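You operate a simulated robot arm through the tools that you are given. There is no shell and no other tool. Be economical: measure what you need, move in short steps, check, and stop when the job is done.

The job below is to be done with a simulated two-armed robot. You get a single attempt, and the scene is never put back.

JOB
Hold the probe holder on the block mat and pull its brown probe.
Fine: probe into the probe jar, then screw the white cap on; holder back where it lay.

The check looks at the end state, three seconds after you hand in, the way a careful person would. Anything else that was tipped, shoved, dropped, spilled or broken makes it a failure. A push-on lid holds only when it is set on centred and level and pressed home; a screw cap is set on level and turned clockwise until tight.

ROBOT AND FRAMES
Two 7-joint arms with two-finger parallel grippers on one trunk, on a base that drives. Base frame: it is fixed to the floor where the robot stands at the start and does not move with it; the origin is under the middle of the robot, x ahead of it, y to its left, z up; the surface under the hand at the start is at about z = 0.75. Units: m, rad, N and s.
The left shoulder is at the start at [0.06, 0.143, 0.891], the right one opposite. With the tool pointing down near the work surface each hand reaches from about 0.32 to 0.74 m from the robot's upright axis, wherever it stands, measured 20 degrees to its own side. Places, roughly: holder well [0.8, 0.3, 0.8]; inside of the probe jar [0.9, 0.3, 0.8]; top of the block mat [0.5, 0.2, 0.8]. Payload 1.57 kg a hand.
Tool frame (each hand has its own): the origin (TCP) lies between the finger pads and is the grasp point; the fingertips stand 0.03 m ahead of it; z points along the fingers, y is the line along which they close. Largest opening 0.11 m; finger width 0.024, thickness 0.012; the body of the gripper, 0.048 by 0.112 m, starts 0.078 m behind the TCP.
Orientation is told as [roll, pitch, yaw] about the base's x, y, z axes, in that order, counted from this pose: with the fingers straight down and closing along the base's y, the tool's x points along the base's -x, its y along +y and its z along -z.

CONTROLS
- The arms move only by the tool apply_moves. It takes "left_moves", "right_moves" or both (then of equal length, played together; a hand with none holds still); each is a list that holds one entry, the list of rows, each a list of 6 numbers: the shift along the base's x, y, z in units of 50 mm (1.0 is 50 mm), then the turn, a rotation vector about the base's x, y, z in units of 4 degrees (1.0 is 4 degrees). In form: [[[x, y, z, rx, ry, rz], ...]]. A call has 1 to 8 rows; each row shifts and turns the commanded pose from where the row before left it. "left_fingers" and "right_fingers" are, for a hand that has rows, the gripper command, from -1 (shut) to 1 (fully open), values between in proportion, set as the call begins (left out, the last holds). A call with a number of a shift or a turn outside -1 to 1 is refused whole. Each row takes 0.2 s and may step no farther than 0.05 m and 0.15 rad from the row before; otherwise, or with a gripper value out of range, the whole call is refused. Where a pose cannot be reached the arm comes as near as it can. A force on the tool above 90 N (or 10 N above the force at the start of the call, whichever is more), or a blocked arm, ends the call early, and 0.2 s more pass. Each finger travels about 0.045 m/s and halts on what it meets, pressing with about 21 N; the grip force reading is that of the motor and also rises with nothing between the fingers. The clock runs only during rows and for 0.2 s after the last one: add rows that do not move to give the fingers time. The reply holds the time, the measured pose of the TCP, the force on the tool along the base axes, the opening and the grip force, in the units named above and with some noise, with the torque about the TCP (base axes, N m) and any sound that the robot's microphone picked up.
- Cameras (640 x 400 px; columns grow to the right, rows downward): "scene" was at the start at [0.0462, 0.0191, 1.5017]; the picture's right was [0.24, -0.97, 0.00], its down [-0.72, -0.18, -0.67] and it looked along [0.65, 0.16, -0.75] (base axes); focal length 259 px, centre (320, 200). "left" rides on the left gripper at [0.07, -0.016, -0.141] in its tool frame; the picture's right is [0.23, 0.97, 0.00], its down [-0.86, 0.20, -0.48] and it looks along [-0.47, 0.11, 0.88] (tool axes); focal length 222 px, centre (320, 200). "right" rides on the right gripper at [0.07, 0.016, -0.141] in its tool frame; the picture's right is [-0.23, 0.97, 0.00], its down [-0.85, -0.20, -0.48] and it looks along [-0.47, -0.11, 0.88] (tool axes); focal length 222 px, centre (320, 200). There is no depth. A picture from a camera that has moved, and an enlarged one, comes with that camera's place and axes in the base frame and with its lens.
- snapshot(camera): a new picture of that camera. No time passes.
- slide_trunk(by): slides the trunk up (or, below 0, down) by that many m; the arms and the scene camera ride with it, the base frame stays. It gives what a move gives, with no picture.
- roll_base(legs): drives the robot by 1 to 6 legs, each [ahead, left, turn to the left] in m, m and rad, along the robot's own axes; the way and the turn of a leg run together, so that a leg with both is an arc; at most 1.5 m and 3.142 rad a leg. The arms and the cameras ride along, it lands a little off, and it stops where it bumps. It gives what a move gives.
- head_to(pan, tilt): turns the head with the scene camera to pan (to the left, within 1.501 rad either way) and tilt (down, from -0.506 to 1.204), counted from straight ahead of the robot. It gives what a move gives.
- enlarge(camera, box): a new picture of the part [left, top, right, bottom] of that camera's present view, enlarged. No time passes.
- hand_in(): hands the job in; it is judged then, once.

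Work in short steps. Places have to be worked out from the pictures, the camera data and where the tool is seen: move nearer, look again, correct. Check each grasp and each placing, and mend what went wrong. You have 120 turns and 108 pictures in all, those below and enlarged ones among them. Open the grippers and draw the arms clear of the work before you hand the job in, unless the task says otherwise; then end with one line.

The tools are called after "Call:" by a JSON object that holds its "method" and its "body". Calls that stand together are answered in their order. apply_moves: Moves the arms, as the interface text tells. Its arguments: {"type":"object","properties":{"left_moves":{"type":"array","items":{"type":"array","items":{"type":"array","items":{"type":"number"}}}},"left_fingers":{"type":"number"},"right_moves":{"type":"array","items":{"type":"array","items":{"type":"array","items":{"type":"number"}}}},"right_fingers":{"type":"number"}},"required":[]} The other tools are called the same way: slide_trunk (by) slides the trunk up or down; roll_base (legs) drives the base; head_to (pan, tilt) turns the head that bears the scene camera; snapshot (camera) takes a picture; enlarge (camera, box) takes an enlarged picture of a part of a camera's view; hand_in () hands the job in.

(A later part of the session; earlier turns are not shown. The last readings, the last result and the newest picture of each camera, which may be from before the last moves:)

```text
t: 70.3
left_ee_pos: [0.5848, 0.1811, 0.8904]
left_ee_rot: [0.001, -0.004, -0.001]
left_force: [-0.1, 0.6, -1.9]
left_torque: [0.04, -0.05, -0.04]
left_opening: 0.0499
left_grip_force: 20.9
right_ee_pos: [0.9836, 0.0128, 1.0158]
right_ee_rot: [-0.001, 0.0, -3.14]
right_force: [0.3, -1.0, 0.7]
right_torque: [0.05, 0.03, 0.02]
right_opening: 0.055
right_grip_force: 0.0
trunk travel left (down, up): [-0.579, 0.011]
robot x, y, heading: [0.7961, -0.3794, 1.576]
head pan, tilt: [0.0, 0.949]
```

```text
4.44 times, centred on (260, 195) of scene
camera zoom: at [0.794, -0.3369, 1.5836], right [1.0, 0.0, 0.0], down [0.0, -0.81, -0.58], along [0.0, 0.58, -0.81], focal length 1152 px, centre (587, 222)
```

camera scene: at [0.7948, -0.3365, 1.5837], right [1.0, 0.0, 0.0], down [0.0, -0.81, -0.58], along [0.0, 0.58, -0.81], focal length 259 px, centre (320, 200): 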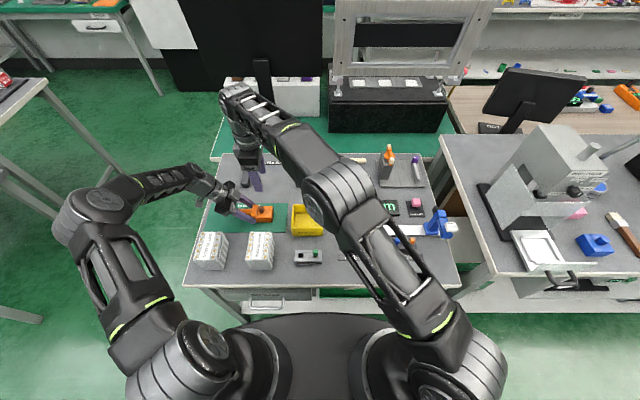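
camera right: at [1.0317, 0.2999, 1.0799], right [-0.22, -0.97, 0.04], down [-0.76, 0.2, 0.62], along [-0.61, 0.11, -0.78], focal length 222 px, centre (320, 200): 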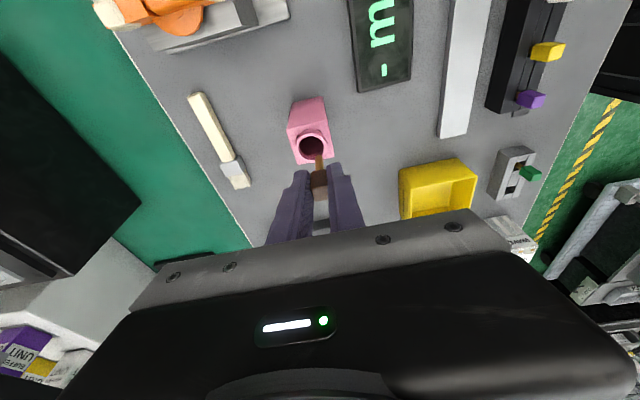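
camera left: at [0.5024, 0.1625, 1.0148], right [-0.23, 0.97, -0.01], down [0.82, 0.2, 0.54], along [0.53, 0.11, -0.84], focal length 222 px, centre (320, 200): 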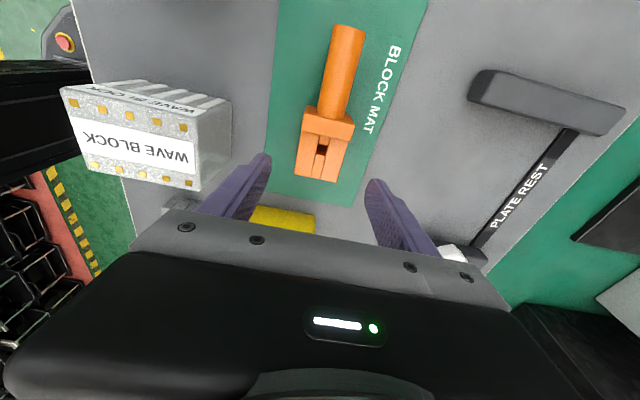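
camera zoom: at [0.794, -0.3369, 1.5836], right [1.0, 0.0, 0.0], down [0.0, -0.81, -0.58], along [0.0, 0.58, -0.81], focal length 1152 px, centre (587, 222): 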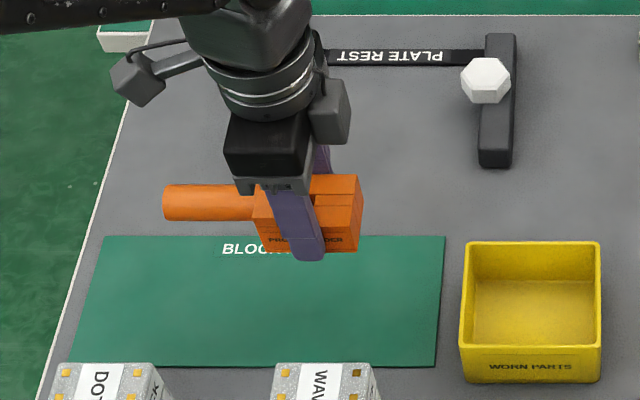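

Held securely. I carry it back to the home position (TCP 0.840, 0.260) and stop just above the table to compare with the original view.

Call:
{"method": "apply_moves", "body": {"left_moves": [[[0.728, 0.226, 0, 0, 0, 0], [0.728, 0.226, 0, 0, 0, 0], [0.728, 0.226, 0, 0, 0, 0], [0.728, 0.226, 0, 0, 0, 0], [0.728, 0.226, 0, 0, 0, 0], [0.728, 0.226, 0, 0, 0, 0], [0.728, 0.226, 0, 0, 0, 0], [0, 0, 0, 0, 0, 0]]]}}

Call:
{"method": "apply_moves", "body": {"left_moves": [[[0, 0, -0.6, 0, 0, 0], [0, 0, -0.6, 0, 0, 0], [0, 0, -0.6, 0, 0, 0], [0, 0, -0.2, 0, 0, 0], [0, 0, 0, 0, 0, 0]]]}}

Call:
{"method": "enlarge", "body": {"camera": "scene", "box": [260, 140, 380, 215]}}

```text
t: 72.1
left_ee_pos: [0.8385, 0.2605, 0.889]
left_ee_rot: [0.001, -0.004, 0.001]
left_force: [-0.8, -0.5, -1.6]
left_torque: [0.02, -0.05, -0.01]
left_opening: 0.0499
left_grip_force: 20.9
right_ee_pos: [0.9827, 0.0139, 1.0155]
right_ee_rot: [0.003, 0.001, -3.14]
right_force: [0.3, -0.4, -0.3]
right_torque: [0.01, -0.01, 0.0]
right_opening: 0.0552
right_grip_force: 0.1
trunk travel left (down, up): [-0.579, 0.011]
robot x, y, heading: [0.7959, -0.3801, 1.573]
head pan, tilt: [0.0, 0.949]
```

```text
t: 73.3
left_ee_pos: [0.8375, 0.2607, 0.7889]
left_ee_rot: [0.002, -0.004, 0.0]
left_force: [0.7, 0.0, -1.9]
left_torque: [-0.03, -0.04, 0.04]
left_opening: 0.0497
left_grip_force: 20.9
right_ee_pos: [0.9837, 0.0138, 1.0174]
right_ee_rot: [0.002, -0.001, -3.139]
right_force: [0.3, -0.1, 0.5]
right_torque: [-0.02, -0.02, -0.03]
right_opening: 0.055
right_grip_force: 0.1
trunk travel left (down, up): [-0.579, 0.011]
robot x, y, heading: [0.7945, -0.3785, 1.57]
head pan, tilt: [0.0, 0.949]
```

```text
5.33 times, centred on (320, 178) of scene
camera zoom: at [0.7939, -0.3363, 1.5836], right [1.0, 0.0, 0.0], down [0.0, -0.81, -0.58], along [0.0, 0.58, -0.81], focal length 1383 px, centre (320, 320)
```

zoom: 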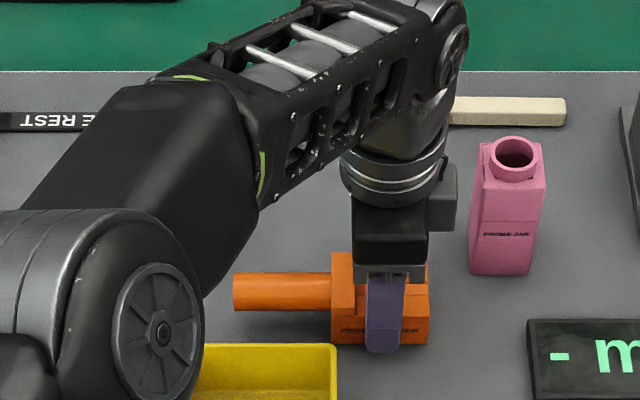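

It is 2 mm short in x compared with the original view, and y fits. I shift +2 mm, set it down and release.

Call:
{"method": "apply_moves", "body": {"left_moves": [[[0.045, 0, 0, 0, 0, 0], [0, 0, -0.05, 0, 0, 0], [0, 0, -0.05, 0, 0, 0], [0, 0, 0, 0, 0, 0]]]}}

Call:
{"method": "apply_moves", "body": {"left_moves": [[[0, 0, 0, 0, 0, 0], [0, 0, 0, 0, 0, 0], [0, 0, 0, 0, 0, 0], [0, 0, 0, 0, 0, 0]]], "left_fingers": 0.45}}

Call:
{"method": "apply_moves", "body": {"left_moves": [[[0, 0, 0.5, 0, 0, 0], [0, 0, 0.8, 0, 0, 0], [0, 0, 0.8, 0, 0, 0], [0, 0, 0.4, 0, 0, 0]]]}}

Call:
{"method": "enlarge", "body": {"camera": "scene", "box": [260, 140, 380, 215]}}

```text
t: 74.3
left_ee_pos: [0.8415, 0.2599, 0.7852]
left_ee_rot: [0.004, -0.005, -0.001]
left_force: [0.0, 0.1, 4.9]
left_torque: [-0.12, 0.08, -0.03]
left_opening: 0.0498
left_grip_force: 21.0
right_ee_pos: [0.9823, 0.0129, 1.0166]
right_ee_rot: [-0.001, -0.001, -3.141]
right_force: [0.2, 0.4, 0.1]
right_torque: [-0.03, 0.03, -0.03]
right_opening: 0.0549
right_grip_force: 0.0
trunk travel left (down, up): [-0.579, 0.011]
robot x, y, heading: [0.7922, -0.3802, 1.573]
head pan, tilt: [0.0, 0.949]
```

```text
t: 75.3
left_ee_pos: [0.8404, 0.2613, 0.7833]
left_ee_rot: [0.001, -0.004, 0.0]
left_force: [0.6, 0.5, -0.4]
left_torque: [0.0, 0.02, -0.06]
left_opening: 0.0796
left_grip_force: 0.1
right_ee_pos: [0.9824, 0.0149, 1.0156]
right_ee_rot: [0.002, -0.002, -3.141]
right_force: [0.1, 0.5, 0.1]
right_torque: [0.03, -0.02, 0.01]
right_opening: 0.0551
right_grip_force: 0.1
trunk travel left (down, up): [-0.579, 0.011]
robot x, y, heading: [0.7946, -0.3821, 1.573]
head pan, tilt: [0.0, 0.949]
```

```text
t: 76.3
left_ee_pos: [0.8408, 0.2619, 0.9103]
left_ee_rot: [0.0, -0.002, -0.001]
left_force: [-0.2, 0.4, -1.2]
left_torque: [0.0, 0.02, 0.03]
left_opening: 0.0798
left_grip_force: 0.0
right_ee_pos: [0.9828, 0.0127, 1.0165]
right_ee_rot: [0.001, -0.001, -3.14]
right_force: [0.1, -0.2, 0.7]
right_torque: [-0.02, 0.01, 0.01]
right_opening: 0.055
right_grip_force: 0.0
trunk travel left (down, up): [-0.579, 0.011]
robot x, y, heading: [0.791, -0.3812, 1.57]
head pan, tilt: [0.0, 0.949]
```

```text
5.33 times, centred on (320, 178) of scene
camera zoom: at [0.7939, -0.3366, 1.5836], right [1.0, 0.0, 0.0], down [0.0, -0.81, -0.58], along [0.0, 0.58, -0.81], focal length 1383 px, centre (320, 320)
```

zoom: 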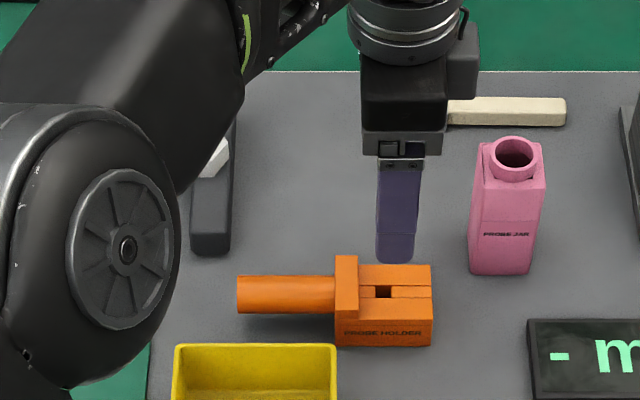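

The holder is back within about 1 mm of its original spot. Now I move the left arm away and look at the white cap up close.

Call:
{"method": "apply_moves", "body": {"left_moves": [[[-0.75, -0.45, 0.3, 0, 0, 0], [-0.75, -0.45, 0.3, 0, 0, 0], [-0.75, -0.45, 0.3, 0, 0, 0], [-0.75, -0.45, 0.3, 0, 0, 0], [-0.75, -0.45, 0.3, 0, 0, 0], [-0.75, -0.45, 0.3, 0, 0, 0], [-0.75, -0.45, 0.3, 0, 0, 0], [-0.75, -0.45, 0.3, 0, 0, 0]]]}}

Call:
{"method": "enlarge", "body": {"camera": "scene", "box": [275, 150, 315, 180]}}

Call:
{"method": "enlarge", "body": {"camera": "scene", "box": [250, 130, 380, 215]}}

```text
t: 78.1
left_ee_pos: [0.5401, 0.0793, 1.0281]
left_ee_rot: [-0.001, -0.003, -0.002]
left_force: [-0.2, 0.1, -0.7]
left_torque: [-0.01, 0.04, -0.02]
left_opening: 0.08
left_grip_force: 0.0
right_ee_pos: [0.9834, 0.0132, 1.0166]
right_ee_rot: [-0.001, 0.0, -3.14]
right_force: [0.4, 0.3, -0.1]
right_torque: [-0.04, -0.01, 0.03]
right_opening: 0.0549
right_grip_force: 0.1
trunk travel left (down, up): [-0.579, 0.011]
robot x, y, heading: [0.7907, -0.3795, 1.568]
head pan, tilt: [0.0, 0.949]
```

```text
13.33 times, centred on (295, 165) of scene
camera zoom: at [0.7933, -0.3375, 1.5837], right [1.0, 0.0, 0.0], down [0.0, -0.81, -0.58], along [0.0, 0.58, -0.81], focal length 3458 px, centre (653, 667)
```

zoom: 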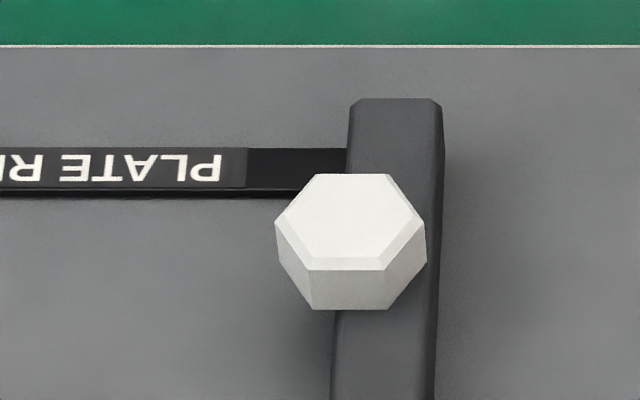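

```text
4.71 times, centred on (315, 172) of scene
camera zoom: at [0.7933, -0.3375, 1.5837], right [1.0, 0.0, 0.0], down [0.0, -0.81, -0.58], along [0.0, 0.58, -0.81], focal length 1220 px, centre (344, 329)
```

zoom: 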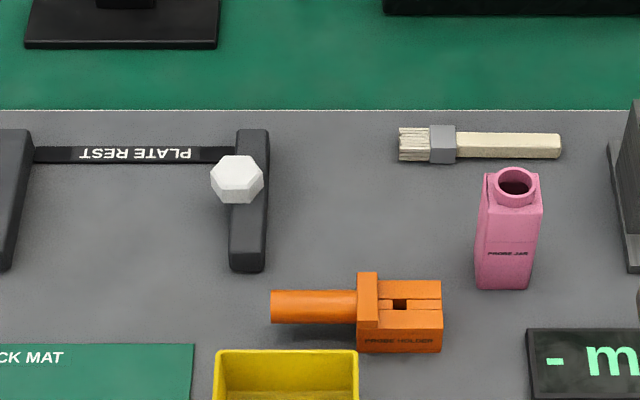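

The cap is a hex prism with a vertical axis. Its corners lie on ±x (43 mm), with flats 37–38 mm apart facing ±30° and ±y. Its centre is near (0.699, 0.389), top z≈0.80. I approach with the right hand at yaw 120° so it closes on two flats, planning a 15° lean toward me for reach.

Call:
{"method": "apply_moves", "body": {"right_moves": [[[-0.5, 0.5, -0.15, 0, 0, -1], [-0.5, 0.5, -0.15, 0, 0, -1], [-0.5, 0.5, -0.15, 0, 0, -1], [-0.5, 0.5, -0.15, 0, 0, -1], [-0.5, 0.5, -0.15, 0, 0, -1], [-0.5, 0.5, -0.15, 0, 0, -1], [-0.5, 0.5, -0.15, 0, 0, -1], [-0.5, 0.5, -0.15, 0, 0, -1]]], "right_fingers": 0.2}}

Call:
{"method": "apply_moves", "body": {"right_moves": [[[-0.2, 0.1, 0, 0, 0, -1], [-0.2, 0.1, 0, 0, 0, -1], [-0.2, 0.1, 0, 0, 0, -1], [-0.2, 0.1, 0, 0, 0, -1], [-0.2, 0.1, 0, 0, 0, -1], [-0.2, 0.1, 0, 0, 0, -1], [-0.2, 0.1, 0, 0, 0, -1]]]}}

Call:
{"method": "apply_moves", "body": {"right_moves": [[[0, 0.2, 0, 0.8125, 0.469, 0], [0, 0.3, 0, 0.8125, 0.469, 0], [0, 0.3, 0, 0.8125, 0.469, 0], [0, 0.3, 0, 0.8125, 0.469, 0]]]}}

Call:
{"method": "snapshot", "body": {"camera": "right"}}

Call:
{"method": "enlarge", "body": {"camera": "scene", "box": [230, 120, 350, 200]}}

```text
t: 79.9
left_ee_pos: [0.5389, 0.0821, 1.0282]
left_ee_rot: [0.002, -0.005, -0.001]
left_force: [1.2, -0.1, -0.5]
left_torque: [0.02, -0.01, 0.04]
left_opening: 0.0798
left_grip_force: 0.1
right_ee_pos: [0.7827, 0.2172, 0.9534]
right_ee_rot: [0.002, 0.0, 2.584]
right_force: [-0.6, 0.9, -0.2]
right_torque: [-0.04, 0.01, 0.02]
right_opening: 0.0661
right_grip_force: 0.0
trunk travel left (down, up): [-0.579, 0.011]
robot x, y, heading: [0.7902, -0.3797, 1.574]
head pan, tilt: [0.0, 0.949]
```

```text
t: 81.5
left_ee_pos: [0.539, 0.0823, 1.0283]
left_ee_rot: [0.002, -0.003, 0.001]
left_force: [-0.1, -0.7, 0.5]
left_torque: [0.0, 0.0, 0.01]
left_opening: 0.08
left_grip_force: 0.0
right_ee_pos: [0.7127, 0.2499, 0.9561]
right_ee_rot: [-0.002, -0.002, 2.095]
right_force: [0.5, 0.4, 0.0]
right_torque: [0.02, -0.02, 0.0]
right_opening: 0.0659
right_grip_force: 0.0
trunk travel left (down, up): [-0.579, 0.011]
robot x, y, heading: [0.7966, -0.3804, 1.574]
head pan, tilt: [0.0, 0.949]
```

```text
t: 82.5
left_ee_pos: [0.541, 0.0817, 1.0289]
left_ee_rot: [0.001, -0.003, 0.0]
left_force: [-0.2, 0.0, -0.1]
left_torque: [0.01, 0.0, -0.05]
left_opening: 0.08
left_grip_force: 0.0
right_ee_pos: [0.7144, 0.3059, 0.9568]
right_ee_rot: [0.001, -0.262, 2.094]
right_force: [1.1, 0.6, -0.7]
right_torque: [0.01, 0.0, -0.03]
right_opening: 0.0661
right_grip_force: 0.0
trunk travel left (down, up): [-0.579, 0.011]
robot x, y, heading: [0.7917, -0.3772, 1.572]
head pan, tilt: [0.0, 0.949]
```

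```text
46 pictures are left
camera right: at [0.7541, 0.2073, 1.074], right [-0.95, -0.3, 0.06], down [-0.18, 0.71, 0.68], along [-0.25, 0.64, -0.73], focal length 222 px, centre (320, 200)
```

right: 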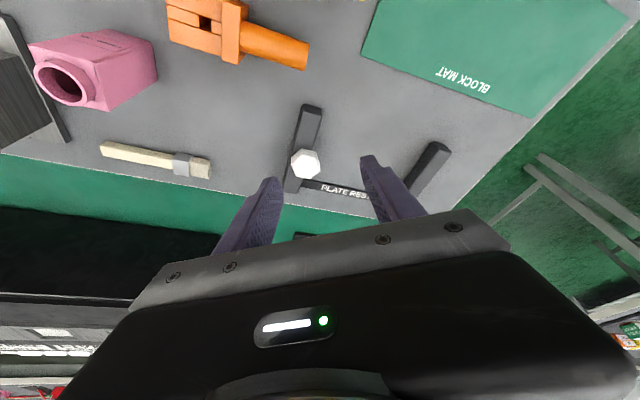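

```text
5.00 times, centred on (290, 160) of scene
camera zoom: at [0.794, -0.3363, 1.5836], right [1.0, 0.0, 0.0], down [0.0, -0.81, -0.58], along [0.0, 0.58, -0.81], focal length 1297 px, centre (470, 400)
```

zoom: 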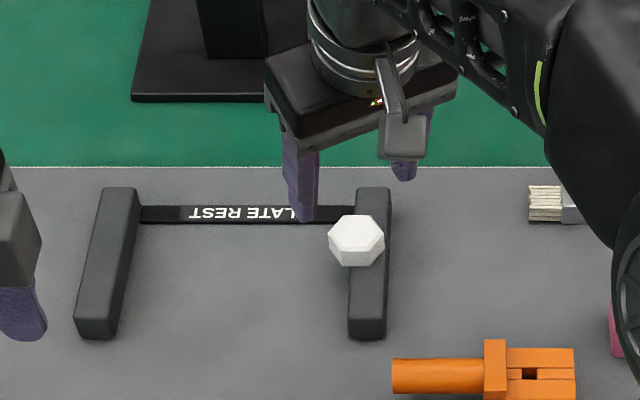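

The right camera puts the cap at about (0.704, 0.380) and the scene camera at y≈0.393. I move closer, to z≈0.87 over (0.702, 0.383), and look again.

Call:
{"method": "apply_moves", "body": {"right_moves": [[[-0.08, 0.4, -0.58, 0, 0, 0], [-0.08, 0.5, -0.58, 0, 0, 0], [-0.08, 0.64, -0.58, 0, 0, 0], [0, 0, 0, 0, 0, 0]]]}}

Call:
{"method": "snapshot", "body": {"camera": "right"}}

Call:
{"method": "enlarge", "body": {"camera": "scene", "box": [260, 135, 330, 185]}}

```text
t: 83.5
left_ee_pos: [0.5402, 0.0811, 1.0299]
left_ee_rot: [0.002, -0.002, -0.001]
left_force: [0.0, 0.4, 0.8]
left_torque: [0.0, -0.01, -0.01]
left_opening: 0.0796
left_grip_force: 0.1
right_ee_pos: [0.7165, 0.3342, 0.8861]
right_ee_rot: [0.003, -0.264, 2.097]
right_force: [0.3, -0.2, 0.5]
right_torque: [0.01, -0.04, 0.01]
right_opening: 0.0661
right_grip_force: 0.0
right hand out of reach, approached as far as the arm can: row 2, 3
trunk travel left (down, up): [-0.579, 0.011]
robot x, y, heading: [0.7934, -0.3799, 1.572]
head pan, tilt: [0.0, 0.949]
```

```text
44 pictures are left
camera right: at [0.7557, 0.2353, 1.004], right [-0.95, -0.3, 0.06], down [-0.18, 0.71, 0.68], along [-0.25, 0.64, -0.73], focal length 222 px, centre (320, 200)
```

right: 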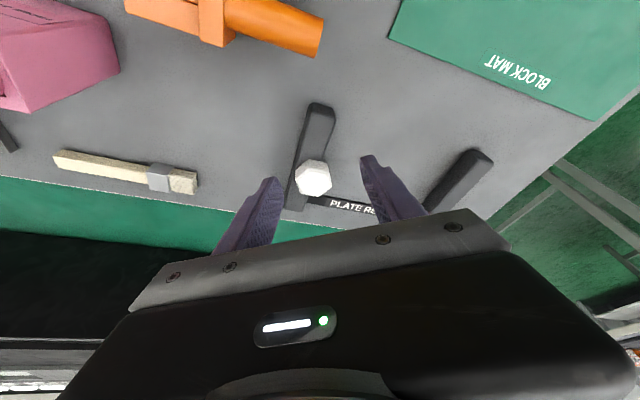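

```text
8.00 times, centred on (295, 160) of scene
camera zoom: at [0.7941, -0.3369, 1.5837], right [1.0, 0.0, 0.0], down [0.0, -0.81, -0.58], along [0.0, 0.58, -0.81], focal length 2074 px, centre (520, 520)
```

zoom: 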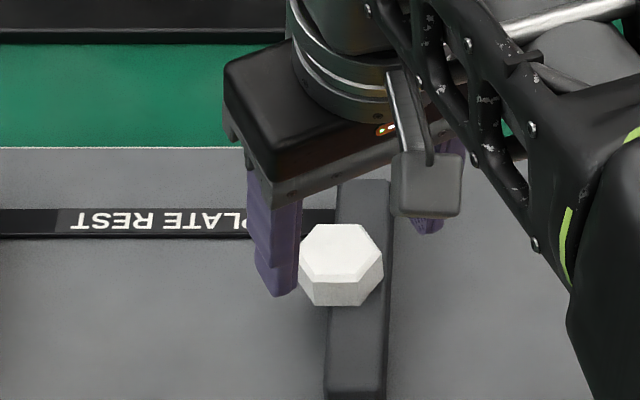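

The right arm falls short from here because the cap is too far to its left. I raise the hand, shift the base 0.20 m to its left and 2 cm forward, then approach with more lean.

Call:
{"method": "apply_moves", "body": {"right_moves": [[[0, -0.5, 0.7, 0, 0, 0], [0, -0.5, 0.7, 0, 0, 0]]], "left_moves": [[[0, -0.7, 0, 0, 0, 0], [0, -0.7, 0, 0, 0, 0]]]}}

Call:
{"method": "roll_base", "body": {"legs": [[0.02, 0.2, 0]]}}

Call:
{"method": "snapshot", "body": {"camera": "scene"}}

```text
t: 84.1
left_ee_pos: [0.5396, 0.0087, 1.0279]
left_ee_rot: [0.003, -0.006, 0.0]
left_force: [0.7, 0.1, -0.1]
left_torque: [-0.01, 0.0, 0.01]
left_opening: 0.0799
left_grip_force: 0.1
right_ee_pos: [0.7158, 0.2835, 0.9575]
right_ee_rot: [0.0, -0.263, 2.094]
right_force: [0.2, -0.1, 0.4]
right_torque: [0.01, -0.01, 0.02]
right_opening: 0.0659
right_grip_force: 0.0
trunk travel left (down, up): [-0.579, 0.011]
robot x, y, heading: [0.7952, -0.3784, 1.572]
head pan, tilt: [0.0, 0.949]
```

```text
t: 85.7
left_ee_pos: [0.3369, 0.0301, 1.0272]
left_ee_rot: [0.001, -0.003, 0.0]
left_force: [0.1, -0.5, 0.3]
left_torque: [-0.01, -0.03, -0.01]
left_opening: 0.0798
left_grip_force: 0.1
right_ee_pos: [0.5119, 0.3052, 0.9563]
right_ee_rot: [0.001, -0.263, 2.096]
right_force: [0.4, 0.0, 0.2]
right_torque: [0.01, -0.05, 0.02]
right_opening: 0.0661
right_grip_force: 0.0
trunk travel left (down, up): [-0.579, 0.011]
robot x, y, heading: [0.5893, -0.3596, 1.574]
head pan, tilt: [0.0, 0.949]
```

```text
42 pictures are left
camera scene: at [0.5903, -0.3163, 1.5836], right [1.0, 0.0, 0.0], down [0.0, -0.81, -0.58], along [0.0, 0.58, -0.81], focal length 259 px, centre (320, 200)
```

scene: 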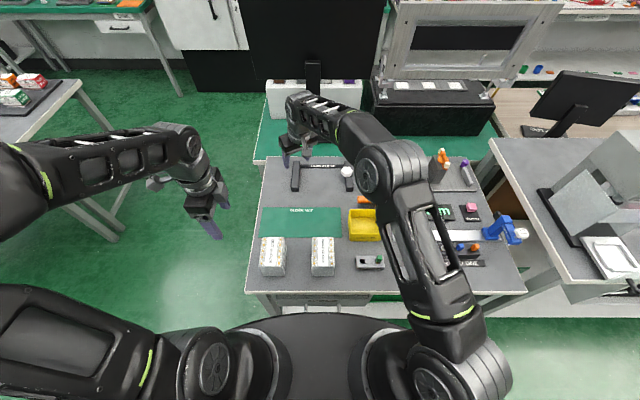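

Now the right shoulder is almost in line with the cap. I move the right hand back over it.

Call:
{"method": "apply_moves", "body": {"right_moves": [[[0.63, 0.05, 0, 0, 0, 0], [0.63, 0.05, 0, 0, 0, 0], [0.63, 0.1, 0, 0, 0, 0], [0.63, 0.2, -0.1, 0, 0, 0], [0.63, 0.3, -0.3, 0, 0, 0], [0.63, 0.4, -0.4, 0, 0, 0], [0, 0.3, -0.3, 0, 0, 0]]]}}

Call:
{"method": "snapshot", "body": {"camera": "right"}}

Call:
{"method": "enlarge", "body": {"camera": "scene", "box": [310, 140, 380, 190]}}

```text
t: 87.3
left_ee_pos: [0.3378, 0.0292, 1.0275]
left_ee_rot: [0.003, -0.006, 0.001]
left_force: [-0.7, -0.1, 0.8]
left_torque: [-0.02, -0.02, -0.01]
left_opening: 0.0797
left_grip_force: 0.1
right_ee_pos: [0.6993, 0.3745, 0.9038]
right_ee_rot: [0.0, -0.262, 2.098]
right_force: [0.8, -1.1, -0.1]
right_torque: [0.03, 0.03, -0.02]
right_opening: 0.066
right_grip_force: 0.1
trunk travel left (down, up): [-0.579, 0.011]
robot x, y, heading: [0.5907, -0.3584, 1.573]
head pan, tilt: [0.0, 0.949]
```

```text
41 pictures are left
camera right: at [0.7391, 0.2762, 1.0202], right [-0.95, -0.3, 0.06], down [-0.18, 0.71, 0.68], along [-0.25, 0.64, -0.73], focal length 222 px, centre (320, 200)
```

right: 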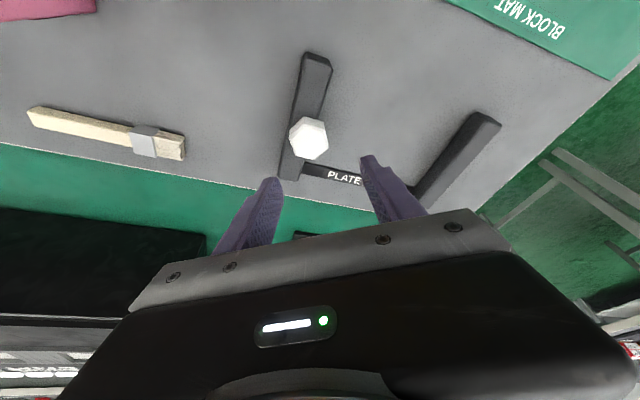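

```text
8.00 times, centred on (345, 165) of scene
camera zoom: at [0.5915, -0.316, 1.5837], right [1.0, 0.0, 0.0], down [0.0, -0.81, -0.58], along [0.0, 0.58, -0.81], focal length 2074 px, centre (120, 480)
```

zoom: 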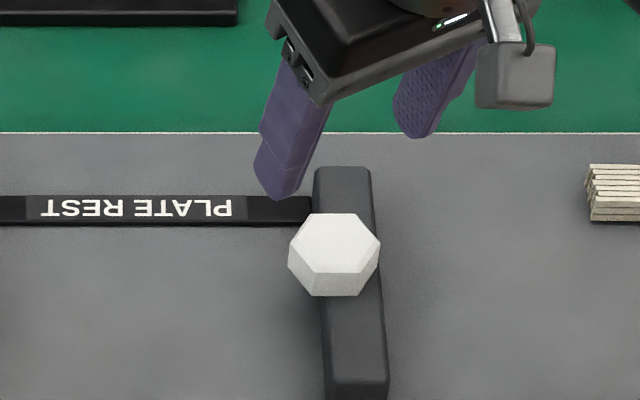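

Two scene views triangulate the cap top precisely to (0.700, 0.393, 0.801). Projecting the fingertips confirms the hand pose in the same frame. I descend to z≈0.835 at (0.703, 0.388).

Call:
{"method": "apply_moves", "body": {"right_moves": [[[0.02, 0.065, -0.34, 0, 0, 0], [0.02, 0.065, -0.34, 0, 0, 0], [0.02, 0.065, -0.34, 0, 0, 0], [0.02, 0.065, -0.34, 0, 0, 0], [0, 0, 0, 0, 0, 0]]]}}

Call:
{"method": "enlarge", "body": {"camera": "scene", "box": [310, 140, 380, 190]}}

Call:
{"method": "enlarge", "body": {"camera": "right", "box": [210, 80, 430, 240]}}

```text
t: 88.5
left_ee_pos: [0.3386, 0.0297, 1.0275]
left_ee_rot: [0.002, -0.003, 0.001]
left_force: [-0.2, 1.4, -0.2]
left_torque: [-0.03, -0.01, 0.04]
left_opening: 0.0796
left_grip_force: 0.1
right_ee_pos: [0.7035, 0.3879, 0.8335]
right_ee_rot: [0.002, -0.264, 2.096]
right_force: [-0.2, 0.1, 0.4]
right_torque: [0.0, 0.0, 0.01]
right_opening: 0.0658
right_grip_force: 0.0
trunk travel left (down, up): [-0.579, 0.011]
robot x, y, heading: [0.591, -0.3594, 1.572]
head pan, tilt: [0.0, 0.949]
```

```text
8.00 times, centred on (345, 165) of scene
camera zoom: at [0.5919, -0.3166, 1.5837], right [1.0, 0.0, 0.0], down [0.0, -0.81, -0.58], along [0.0, 0.58, -0.81], focal length 2074 px, centre (120, 480)
```

zoom: 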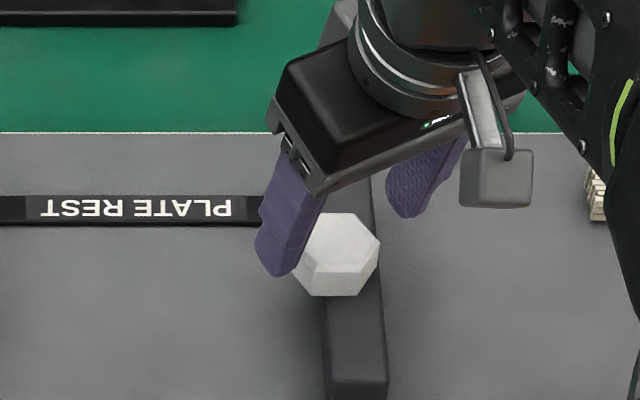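

```text
2.50 times, centred on (320, 160) of right
camera zoom: at [0.7438, 0.2897, 0.9509], right [-0.95, -0.3, 0.06], down [-0.18, 0.71, 0.68], along [-0.25, 0.64, -0.73], focal length 555 px, centre (320, 300)
```

zoom: 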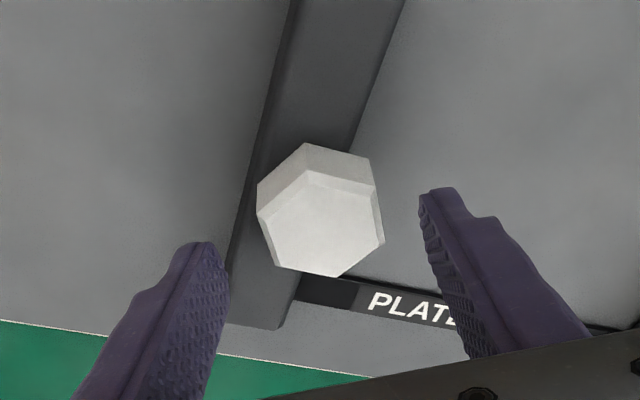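

The fingertips are level with the cap top and centred around it. I lower 22 mm and close.

Call:
{"method": "apply_moves", "body": {"right_moves": [[[0, 0, -0.22, 0, 0, 0], [0, 0, -0.22, 0, 0, 0], [0, 0, 0, 0, 0, 0]]]}}

Call:
{"method": "apply_moves", "body": {"right_moves": [[[0, 0, 0, 0, 0, 0], [0, 0, 0, 0, 0, 0], [0, 0, 0, 0, 0, 0], [0, 0, 0, 0, 0, 0], [0, 0, 0, 0, 0, 0]]], "right_fingers": -1}}

Call:
{"method": "enlarge", "body": {"camera": "right", "box": [210, 80, 430, 240]}}

```text
t: 89.3
left_ee_pos: [0.3382, 0.0299, 1.0283]
left_ee_rot: [0.001, -0.003, -0.001]
left_force: [-0.5, 0.0, -1.2]
left_torque: [0.01, -0.01, 0.0]
left_opening: 0.0796
left_grip_force: 0.0
right_ee_pos: [0.7062, 0.3872, 0.8117]
right_ee_rot: [0.0, -0.264, 2.098]
right_force: [0.1, -0.2, 0.2]
right_torque: [-0.04, -0.02, -0.01]
right_opening: 0.066
right_grip_force: 0.0
trunk travel left (down, up): [-0.579, 0.011]
robot x, y, heading: [0.5912, -0.3626, 1.572]
head pan, tilt: [0.0, 0.949]
```

```text
t: 90.5
left_ee_pos: [0.3377, 0.0292, 1.0272]
left_ee_rot: [0.001, -0.004, 0.0]
left_force: [-0.4, 0.8, -0.4]
left_torque: [0.0, 0.01, -0.02]
left_opening: 0.0798
left_grip_force: 0.1
right_ee_pos: [0.7062, 0.3883, 0.8123]
right_ee_rot: [0.0, -0.264, 2.096]
right_force: [0.2, -0.4, 0.3]
right_torque: [0.04, 0.01, 0.0]
right_opening: 0.0492
right_grip_force: 21.3
trunk travel left (down, up): [-0.579, 0.011]
robot x, y, heading: [0.5936, -0.3608, 1.575]
head pan, tilt: [0.0, 0.949]
```

```text
2.50 times, centred on (320, 160) of right
camera zoom: at [0.7455, 0.2889, 0.9288], right [-0.95, -0.3, 0.06], down [-0.18, 0.71, 0.68], along [-0.25, 0.64, -0.73], focal length 555 px, centre (320, 300)
```

zoom: 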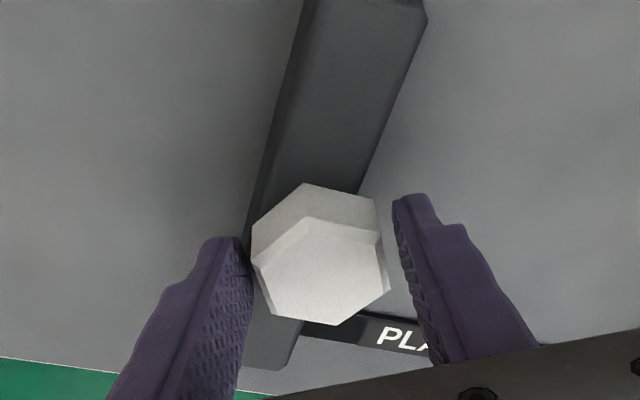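

The fingers stopped at 49 mm: one tip was low enough to catch the bar's edge (bar top ≈0.781) instead of the cap. I open, raise 7 mm, recentre 2–3 mm and close again.

Call:
{"method": "apply_moves", "body": {"right_moves": [[[0, 0, 0, 0, 0, 0], [0, 0, 0, 0, 0, 0], [0, 0, 0, 0, 0, 0], [-0.05, -0.03, 0.14, 0, 0, 0], [0, 0, 0, 0, 0, 0]]], "right_fingers": 0.2}}

Call:
{"method": "enlarge", "body": {"camera": "right", "box": [210, 80, 430, 240]}}

Call:
{"method": "enlarge", "body": {"camera": "scene", "box": [310, 140, 380, 190]}}

```text
t: 91.7
left_ee_pos: [0.3379, 0.0304, 1.028]
left_ee_rot: [0.002, -0.005, 0.0]
left_force: [-0.7, 0.4, 0.6]
left_torque: [0.01, -0.02, 0.0]
left_opening: 0.0798
left_grip_force: 0.1
right_ee_pos: [0.7043, 0.387, 0.8188]
right_ee_rot: [0.0, -0.264, 2.096]
right_force: [-0.4, 0.1, 0.0]
right_torque: [-0.01, 0.01, 0.02]
right_opening: 0.066
right_grip_force: 0.0
trunk travel left (down, up): [-0.579, 0.011]
robot x, y, heading: [0.5914, -0.36, 1.575]
head pan, tilt: [0.0, 0.949]
```

```text
2.50 times, centred on (320, 160) of right
camera zoom: at [0.7433, 0.2877, 0.9359], right [-0.95, -0.3, 0.06], down [-0.18, 0.71, 0.68], along [-0.25, 0.64, -0.73], focal length 555 px, centre (320, 300)
```

zoom: 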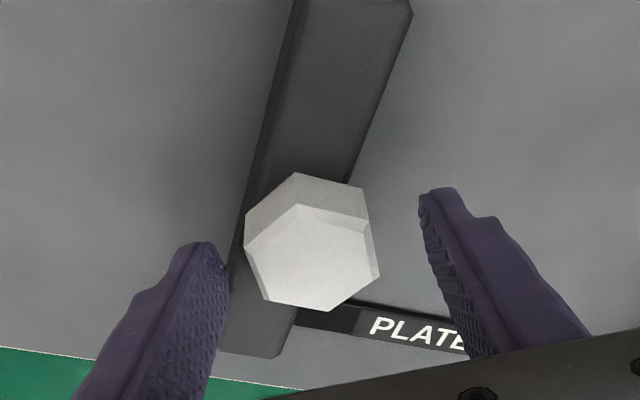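

```text
8.00 times, centred on (345, 165) of scene
camera zoom: at [0.5919, -0.3163, 1.5836], right [1.0, 0.0, 0.0], down [0.0, -0.81, -0.58], along [0.0, 0.58, -0.81], focal length 2074 px, centre (120, 480)
```

zoom: 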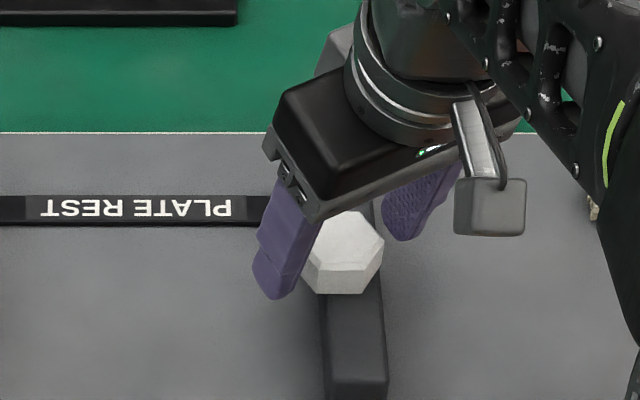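

The cap was nudged about 2 mm and now sits centred between the fingers, which are above the bar. I close.

Call:
{"method": "apply_moves", "body": {"right_moves": [[[0, 0, 0, 0, 0, 0], [0, 0, 0, 0, 0, 0], [0, 0, 0, 0, 0, 0], [0, 0, 0, 0, 0, 0], [0, 0, 0, 0, 0, 0]]], "right_fingers": -1}}

Call:
{"method": "enlarge", "body": {"camera": "right", "box": [210, 80, 430, 240]}}

```text
t: 92.9
left_ee_pos: [0.3387, 0.0287, 1.0275]
left_ee_rot: [0.002, -0.002, -0.001]
left_force: [-1.5, 0.9, 0.6]
left_torque: [0.02, 0.0, -0.01]
left_opening: 0.0799
left_grip_force: 0.1
right_ee_pos: [0.7034, 0.3868, 0.8181]
right_ee_rot: [-0.001, -0.265, 2.095]
right_force: [1.5, 0.0, 1.7]
right_torque: [0.02, -0.05, 0.0]
right_opening: 0.049
right_grip_force: 20.8
trunk travel left (down, up): [-0.579, 0.011]
robot x, y, heading: [0.5952, -0.3631, 1.573]
head pan, tilt: [0.0, 0.949]
```

```text
2.50 times, centred on (320, 160) of right
camera zoom: at [0.7432, 0.2876, 0.9361], right [-0.95, -0.3, 0.06], down [-0.18, 0.71, 0.68], along [-0.25, 0.64, -0.73], focal length 555 px, centre (320, 300)
```

zoom: 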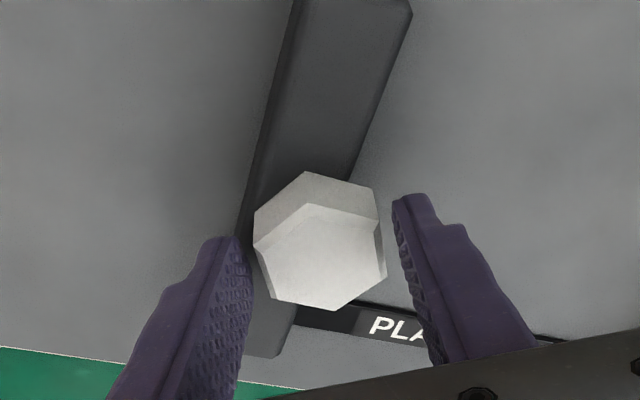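

Opening reads 49 mm again, although the cap looks about 44 mm wide. I inspect from the scene camera before lifting.

Call:
{"method": "enlarge", "body": {"camera": "scene", "box": [325, 150, 369, 181]}}

```text
12.90 times, centred on (347, 166) of scene
camera zoom: at [0.5919, -0.3166, 1.5837], right [1.0, 0.0, 0.0], down [0.0, -0.81, -0.58], along [0.0, 0.58, -0.81], focal length 3346 px, centre (-28, 645)
```

zoom: 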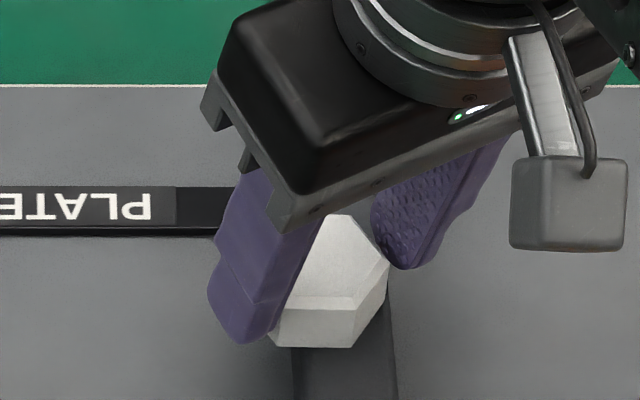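

The cap is now centred between the pads with tiny equal gaps, and the force on the tool is near zero. The gripped width equals its corner-to-corner size, so it seems to be held. I lift slightly to test.

Call:
{"method": "apply_moves", "body": {"right_moves": [[[0, 0, 0.2, 0, 0, 0], [0, 0, 0.3, 0, 0, 0], [0, 0, 0.3, 0, 0, 0]]]}}

Call:
{"method": "enlarge", "body": {"camera": "right", "box": [210, 80, 430, 240]}}

Call:
{"method": "enlarge", "body": {"camera": "scene", "box": [310, 130, 380, 180]}}

```text
t: 93.7
left_ee_pos: [0.3377, 0.0286, 1.0278]
left_ee_rot: [0.001, -0.004, 0.0]
left_force: [-0.6, 0.6, 0.8]
left_torque: [-0.01, 0.01, -0.01]
left_opening: 0.0799
left_grip_force: 0.1
right_ee_pos: [0.7039, 0.3859, 0.8577]
right_ee_rot: [0.0, -0.264, 2.096]
right_force: [-0.6, 0.6, -1.1]
right_torque: [-0.02, -0.01, -0.01]
right_opening: 0.0491
right_grip_force: 21.5
trunk travel left (down, up): [-0.579, 0.011]
robot x, y, heading: [0.5933, -0.3604, 1.569]
head pan, tilt: [0.0, 0.949]
```

```text
2.50 times, centred on (320, 160) of right
camera zoom: at [0.7433, 0.2865, 0.9758], right [-0.95, -0.3, 0.06], down [-0.18, 0.71, 0.68], along [-0.25, 0.64, -0.73], focal length 555 px, centre (320, 300)
```

zoom: 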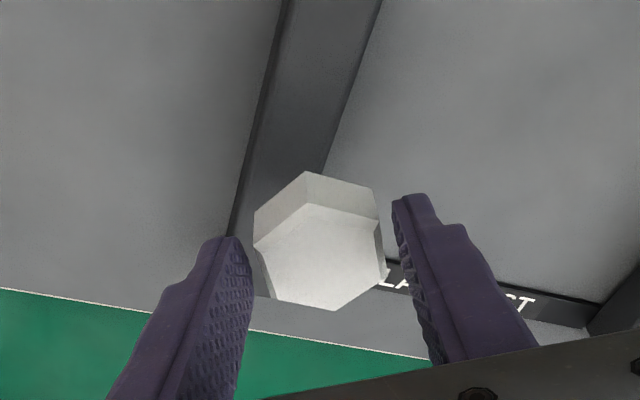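

```text
8.00 times, centred on (345, 155) of scene
camera zoom: at [0.5919, -0.3167, 1.5836], right [1.0, 0.0, 0.0], down [0.0, -0.81, -0.58], along [0.0, 0.58, -0.81], focal length 2074 px, centre (120, 560)
```

zoom: 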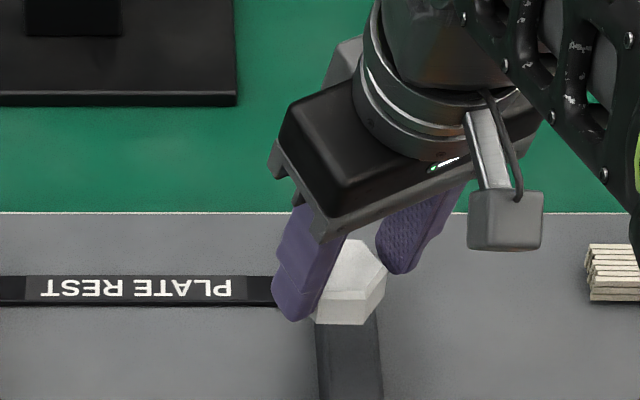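

The cap is lifted level and held. I raise it, pull it back a little, and drive the base back so both arms can reach the jar.

Call:
{"method": "apply_moves", "body": {"right_moves": [[[0, -0.5, 0.7, 0, 0, 0], [0, -0.8, 0.5, 0, 0, 0], [0, -0.8, 0.2, 0, 0, 0]]]}}

Call:
{"method": "roll_base", "body": {"legs": [[0, -0.21, 0]]}}

Call:
{"method": "snapshot", "body": {"camera": "scene"}}

Call:
{"method": "snapshot", "body": {"camera": "right"}}

```text
t: 94.5
left_ee_pos: [0.3386, 0.0282, 1.0281]
left_ee_rot: [0.003, -0.003, -0.001]
left_force: [0.2, -0.8, -0.8]
left_torque: [-0.03, -0.04, 0.02]
left_opening: 0.0796
left_grip_force: 0.1
right_ee_pos: [0.7046, 0.2792, 0.9308]
right_ee_rot: [0.0, -0.265, 2.095]
right_force: [0.7, 0.0, -0.2]
right_torque: [0.07, 0.06, -0.02]
right_opening: 0.0489
right_grip_force: 20.5
trunk travel left (down, up): [-0.579, 0.011]
robot x, y, heading: [0.5922, -0.3605, 1.575]
head pan, tilt: [0.0, 0.949]
```

```text
t: 96.1
left_ee_pos: [0.5525, 0.0302, 1.0284]
left_ee_rot: [0.002, -0.002, 0.0]
left_force: [1.5, -0.1, 0.8]
left_torque: [-0.04, 0.05, -0.02]
left_opening: 0.0799
left_grip_force: 0.1
right_ee_pos: [0.9178, 0.2795, 0.9281]
right_ee_rot: [0.001, -0.265, 2.095]
right_force: [0.1, 0.0, -0.1]
right_torque: [0.03, 0.02, 0.0]
right_opening: 0.0488
right_grip_force: 21.1
trunk travel left (down, up): [-0.579, 0.011]
robot x, y, heading: [0.8057, -0.357, 1.57]
head pan, tilt: [0.0, 0.949]
```

```text
30 pictures are left
camera scene: at [0.8061, -0.3162, 1.5837], right [1.0, 0.0, 0.0], down [0.0, -0.81, -0.58], along [0.0, 0.58, -0.81], focal length 259 px, centre (320, 200)
```

scene: 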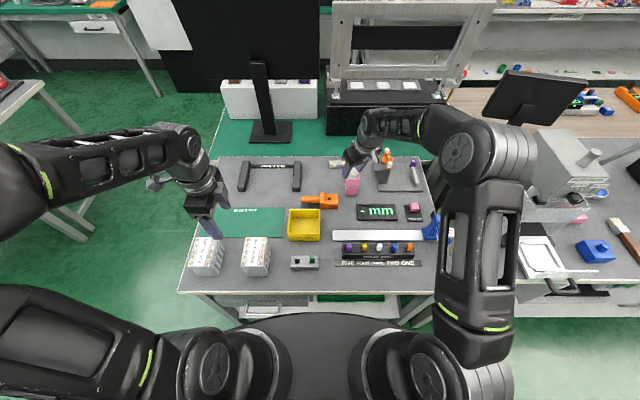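

```text
29 pictures are left
camera right: at [0.9578, 0.1812, 1.0466], right [-0.95, -0.3, 0.06], down [-0.18, 0.71, 0.68], along [-0.25, 0.64, -0.73], focal length 222 px, centre (320, 200)
```

right: 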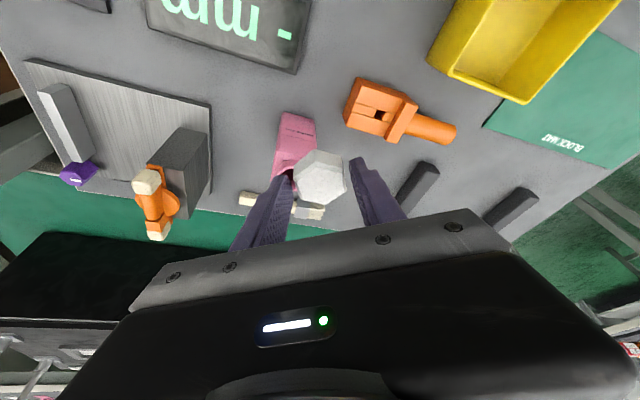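

I check jar mouth and cap positions from this new viewpoint.

Call:
{"method": "enlarge", "body": {"camera": "scene", "box": [325, 145, 385, 200]}}

```text
7.27 times, centred on (355, 172) of scene
camera zoom: at [0.8061, -0.3162, 1.5837], right [1.0, 0.0, 0.0], down [0.0, -0.81, -0.58], along [0.0, 0.58, -0.81], focal length 1886 px, centre (66, 400)
```

zoom: 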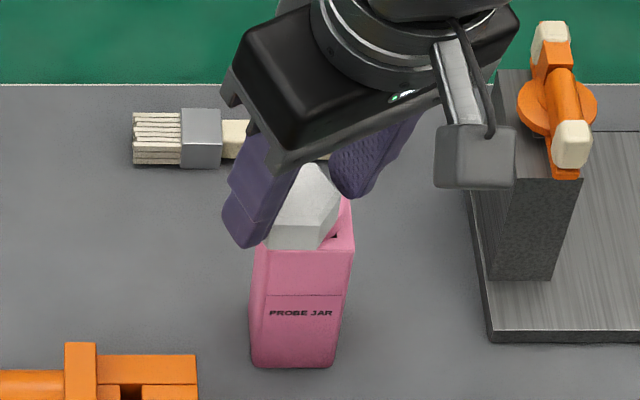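

The cap hangs ready beside the jar, whose mouth is ≈(0.931, 0.324). Before setting it on, I bring the left hand, tilted 50°, in from −x so it can steady the jar body below the neck while I screw.

Call:
{"method": "apply_moves", "body": {"left_moves": [[[0.36, 0.47, -0.12, 0, -0.96, 0], [0.36, 0.47, -0.12, 0, -0.96, 0], [0.36, 0.47, -0.12, 0, -0.96, 0], [0.36, 0.47, -0.12, 0, -0.96, 0], [0.36, 0.47, -0.12, 0, -0.96, 0], [0.36, 0.47, -0.12, 0, -0.96, 0], [0.36, 0.47, -0.12, 0, -0.96, 0]]], "left_fingers": 0.13}}

Call:
{"method": "apply_moves", "body": {"left_moves": [[[0.34, 0.44, -0.12, 0, -0.96, 0], [0.34, 0.44, -0.12, 0, -0.96, 0], [0.34, 0.44, -0.12, 0, -0.96, 0], [0.34, 0.44, -0.12, 0, -0.96, 0], [0.34, 0.44, -0.12, 0, -0.96, 0], [0.34, 0.44, -0.12, 0, -0.96, 0]]]}}

Call:
{"method": "snapshot", "body": {"camera": "left"}}

Call:
{"method": "enlarge", "body": {"camera": "scene", "box": [240, 110, 400, 215]}}

```text
t: 97.7
left_ee_pos: [0.6773, 0.1958, 0.9857]
left_ee_rot: [0.002, -0.473, 0.0]
left_force: [-0.5, -0.6, -0.5]
left_torque: [0.02, -0.01, 0.02]
left_opening: 0.0623
left_grip_force: 0.1
right_ee_pos: [0.9165, 0.2796, 0.9296]
right_ee_rot: [0.003, -0.261, 2.096]
right_force: [0.5, -0.1, 0.1]
right_torque: [-0.02, 0.0, -0.01]
right_opening: 0.0489
right_grip_force: 21.0
trunk travel left (down, up): [-0.579, 0.011]
robot x, y, heading: [0.8055, -0.3596, 1.573]
head pan, tilt: [0.0, 0.949]
```

```text
t: 99.1
left_ee_pos: [0.7771, 0.3269, 0.9487]
left_ee_rot: [0.001, -0.876, 0.002]
left_force: [0.0, -0.1, 0.3]
left_torque: [-0.02, 0.02, 0.0]
left_opening: 0.0624
left_grip_force: 0.0
right_ee_pos: [0.9179, 0.2806, 0.9281]
right_ee_rot: [-0.001, -0.263, 2.096]
right_force: [-0.6, -0.3, 0.1]
right_torque: [0.0, -0.02, -0.02]
right_opening: 0.0492
right_grip_force: 20.3
trunk travel left (down, up): [-0.579, 0.011]
robot x, y, heading: [0.8053, -0.3566, 1.573]
head pan, tilt: [0.0, 0.949]
```

```text
27 pictures are left
camera left: at [0.6249, 0.3113, 0.9855], right [-0.15, 0.97, -0.17], down [0.18, 0.2, 0.96], along [0.97, 0.11, -0.21], focal length 222 px, centre (320, 200)
```

left: 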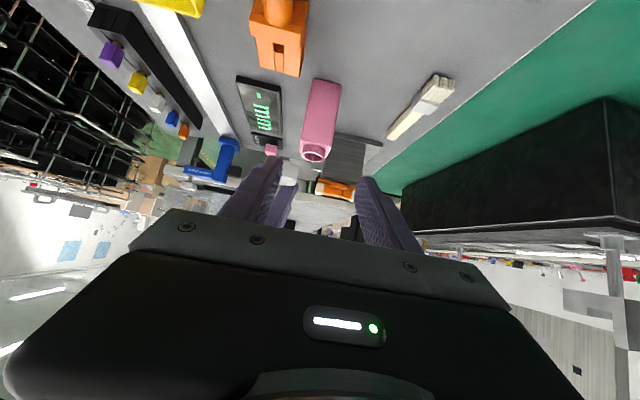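

```text
3.81 times, centred on (320, 162) of scene
camera zoom: at [0.805, -0.3153, 1.5837], right [1.0, 0.0, 0.0], down [0.0, -0.81, -0.58], along [0.0, 0.58, -0.81], focal length 988 px, centre (320, 343)
```

zoom: 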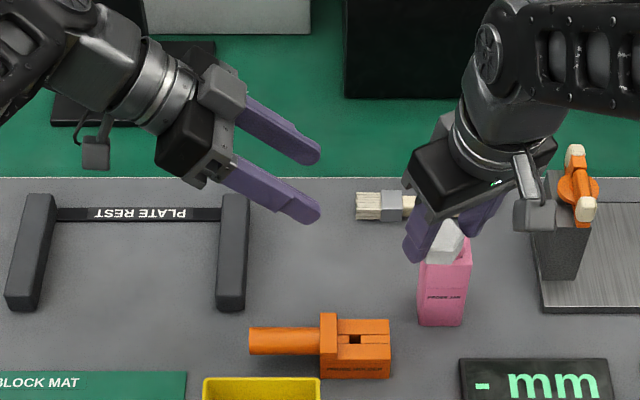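

Alignment in y is good (jar y≈0.323–0.326). I advance the left fingers down around the jar body in steps.

Call:
{"method": "apply_moves", "body": {"left_moves": [[[0.36, -0.02, -0.82, 0, 0, 0], [0.36, -0.02, -0.82, 0, 0, 0], [0.4, 0, -0.33, 0, 0, 0], [0.4, 0, -0.33, 0, 0, 0], [0.4, 0, -0.33, 0, 0, 0]]]}}

Call:
{"method": "enlarge", "body": {"camera": "scene", "box": [290, 135, 390, 205]}}

Call:
{"method": "snapshot", "body": {"camera": "left"}}

```text
t: 100.3
left_ee_pos: [0.876, 0.3238, 0.8193]
left_ee_rot: [0.004, -0.872, 0.001]
left_force: [0.6, -0.4, 0.2]
left_torque: [0.01, 0.02, -0.02]
left_opening: 0.0621
left_grip_force: 0.0
right_ee_pos: [0.9175, 0.2786, 0.9289]
right_ee_rot: [0.001, -0.265, 2.097]
right_force: [0.6, 0.5, 0.2]
right_torque: [0.04, -0.02, 0.01]
right_opening: 0.0489
right_grip_force: 20.9
trunk travel left (down, up): [-0.579, 0.011]
robot x, y, heading: [0.8056, -0.3588, 1.576]
head pan, tilt: [0.0, 0.949]
```

```text
5.71 times, centred on (340, 170) of scene
camera zoom: at [0.8058, -0.3159, 1.5837], right [1.0, 0.0, 0.0], down [0.0, -0.81, -0.58], along [0.0, 0.58, -0.81], focal length 1482 px, centre (206, 371)
```

zoom: 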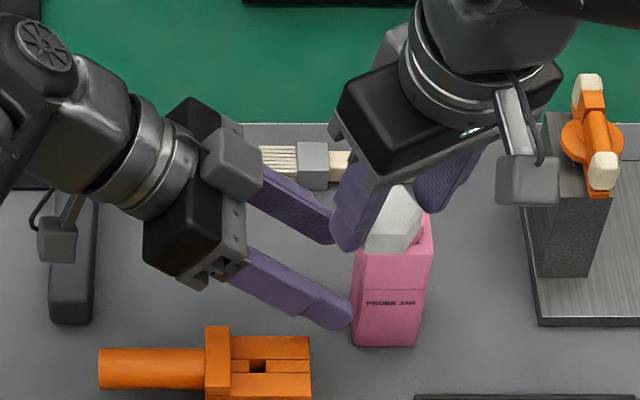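

```text
24 pictures are left
camera left: at [0.7219, 0.3082, 0.8555], right [-0.15, 0.97, -0.17], down [0.18, 0.2, 0.96], along [0.97, 0.11, -0.21], focal length 222 px, centre (320, 200)
```

left: 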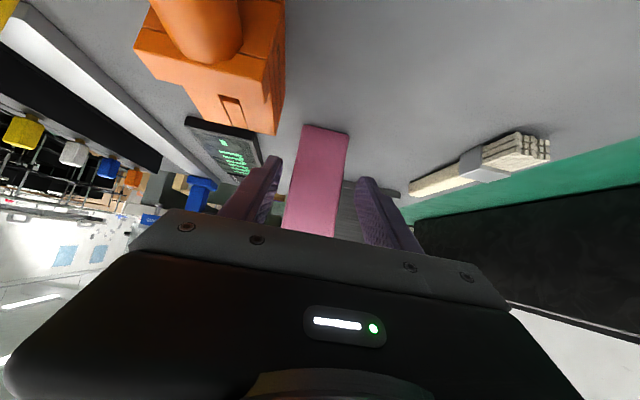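

The jar lies centred between the left fingers. I advance the last 30 mm and close gently.

Call:
{"method": "apply_moves", "body": {"left_moves": [[[0.3, 0.03, -0.27, 0, 0, 0], [0.3, 0, -0.27, 0, 0, 0], [0, 0, 0, 0, 0, 0]]]}}

Call:
{"method": "apply_moves", "body": {"left_moves": [[[0, 0, 0, 0, 0, 0], [0, 0, 0, 0, 0, 0], [0, 0, 0, 0, 0, 0], [0, 0, 0, 0, 0, 0]]], "left_fingers": -0.5}}

Call:
{"method": "enlarge", "body": {"camera": "scene", "box": [290, 135, 390, 205]}}

```text
t: 101.1
left_ee_pos: [0.9017, 0.3131, 0.7928]
left_ee_rot: [0.001, -0.875, -0.001]
left_force: [0.1, 0.0, -0.2]
left_torque: [0.0, -0.03, 0.04]
left_opening: 0.0625
left_grip_force: 0.4
left hand out of reach, approached as far as the arm can: row 1, 2
right_ee_pos: [0.9175, 0.2808, 0.928]
right_ee_rot: [0.001, -0.262, 2.095]
right_force: [0.0, 0.2, -0.8]
right_torque: [-0.02, -0.05, 0.01]
right_opening: 0.0492
right_grip_force: 20.7
trunk travel left (down, up): [-0.579, 0.011]
robot x, y, heading: [0.8057, -0.356, 1.573]
head pan, tilt: [0.0, 0.949]
```

```text
t: 102.1
left_ee_pos: [0.8997, 0.3129, 0.7931]
left_ee_rot: [0.003, -0.874, 0.001]
left_force: [-0.7, 0.0, 0.1]
left_torque: [0.0, 0.03, 0.01]
left_opening: 0.0446
left_grip_force: 21.1
right_ee_pos: [0.9175, 0.2804, 0.9286]
right_ee_rot: [0.002, -0.262, 2.097]
right_force: [0.0, 0.9, -0.4]
right_torque: [-0.03, 0.02, 0.02]
right_opening: 0.0487
right_grip_force: 21.0
trunk travel left (down, up): [-0.579, 0.011]
robot x, y, heading: [0.8025, -0.3586, 1.573]
head pan, tilt: [0.0, 0.949]
```

```text
5.71 times, centred on (340, 170) of scene
camera zoom: at [0.8047, -0.3159, 1.5836], right [1.0, 0.0, 0.0], down [0.0, -0.81, -0.58], along [0.0, 0.58, -0.81], focal length 1482 px, centre (206, 371)
```

zoom: 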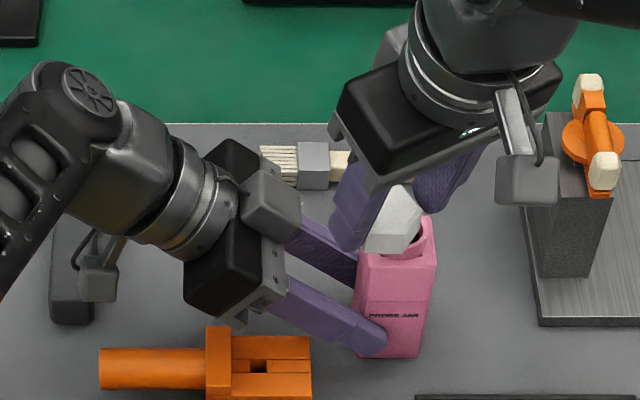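

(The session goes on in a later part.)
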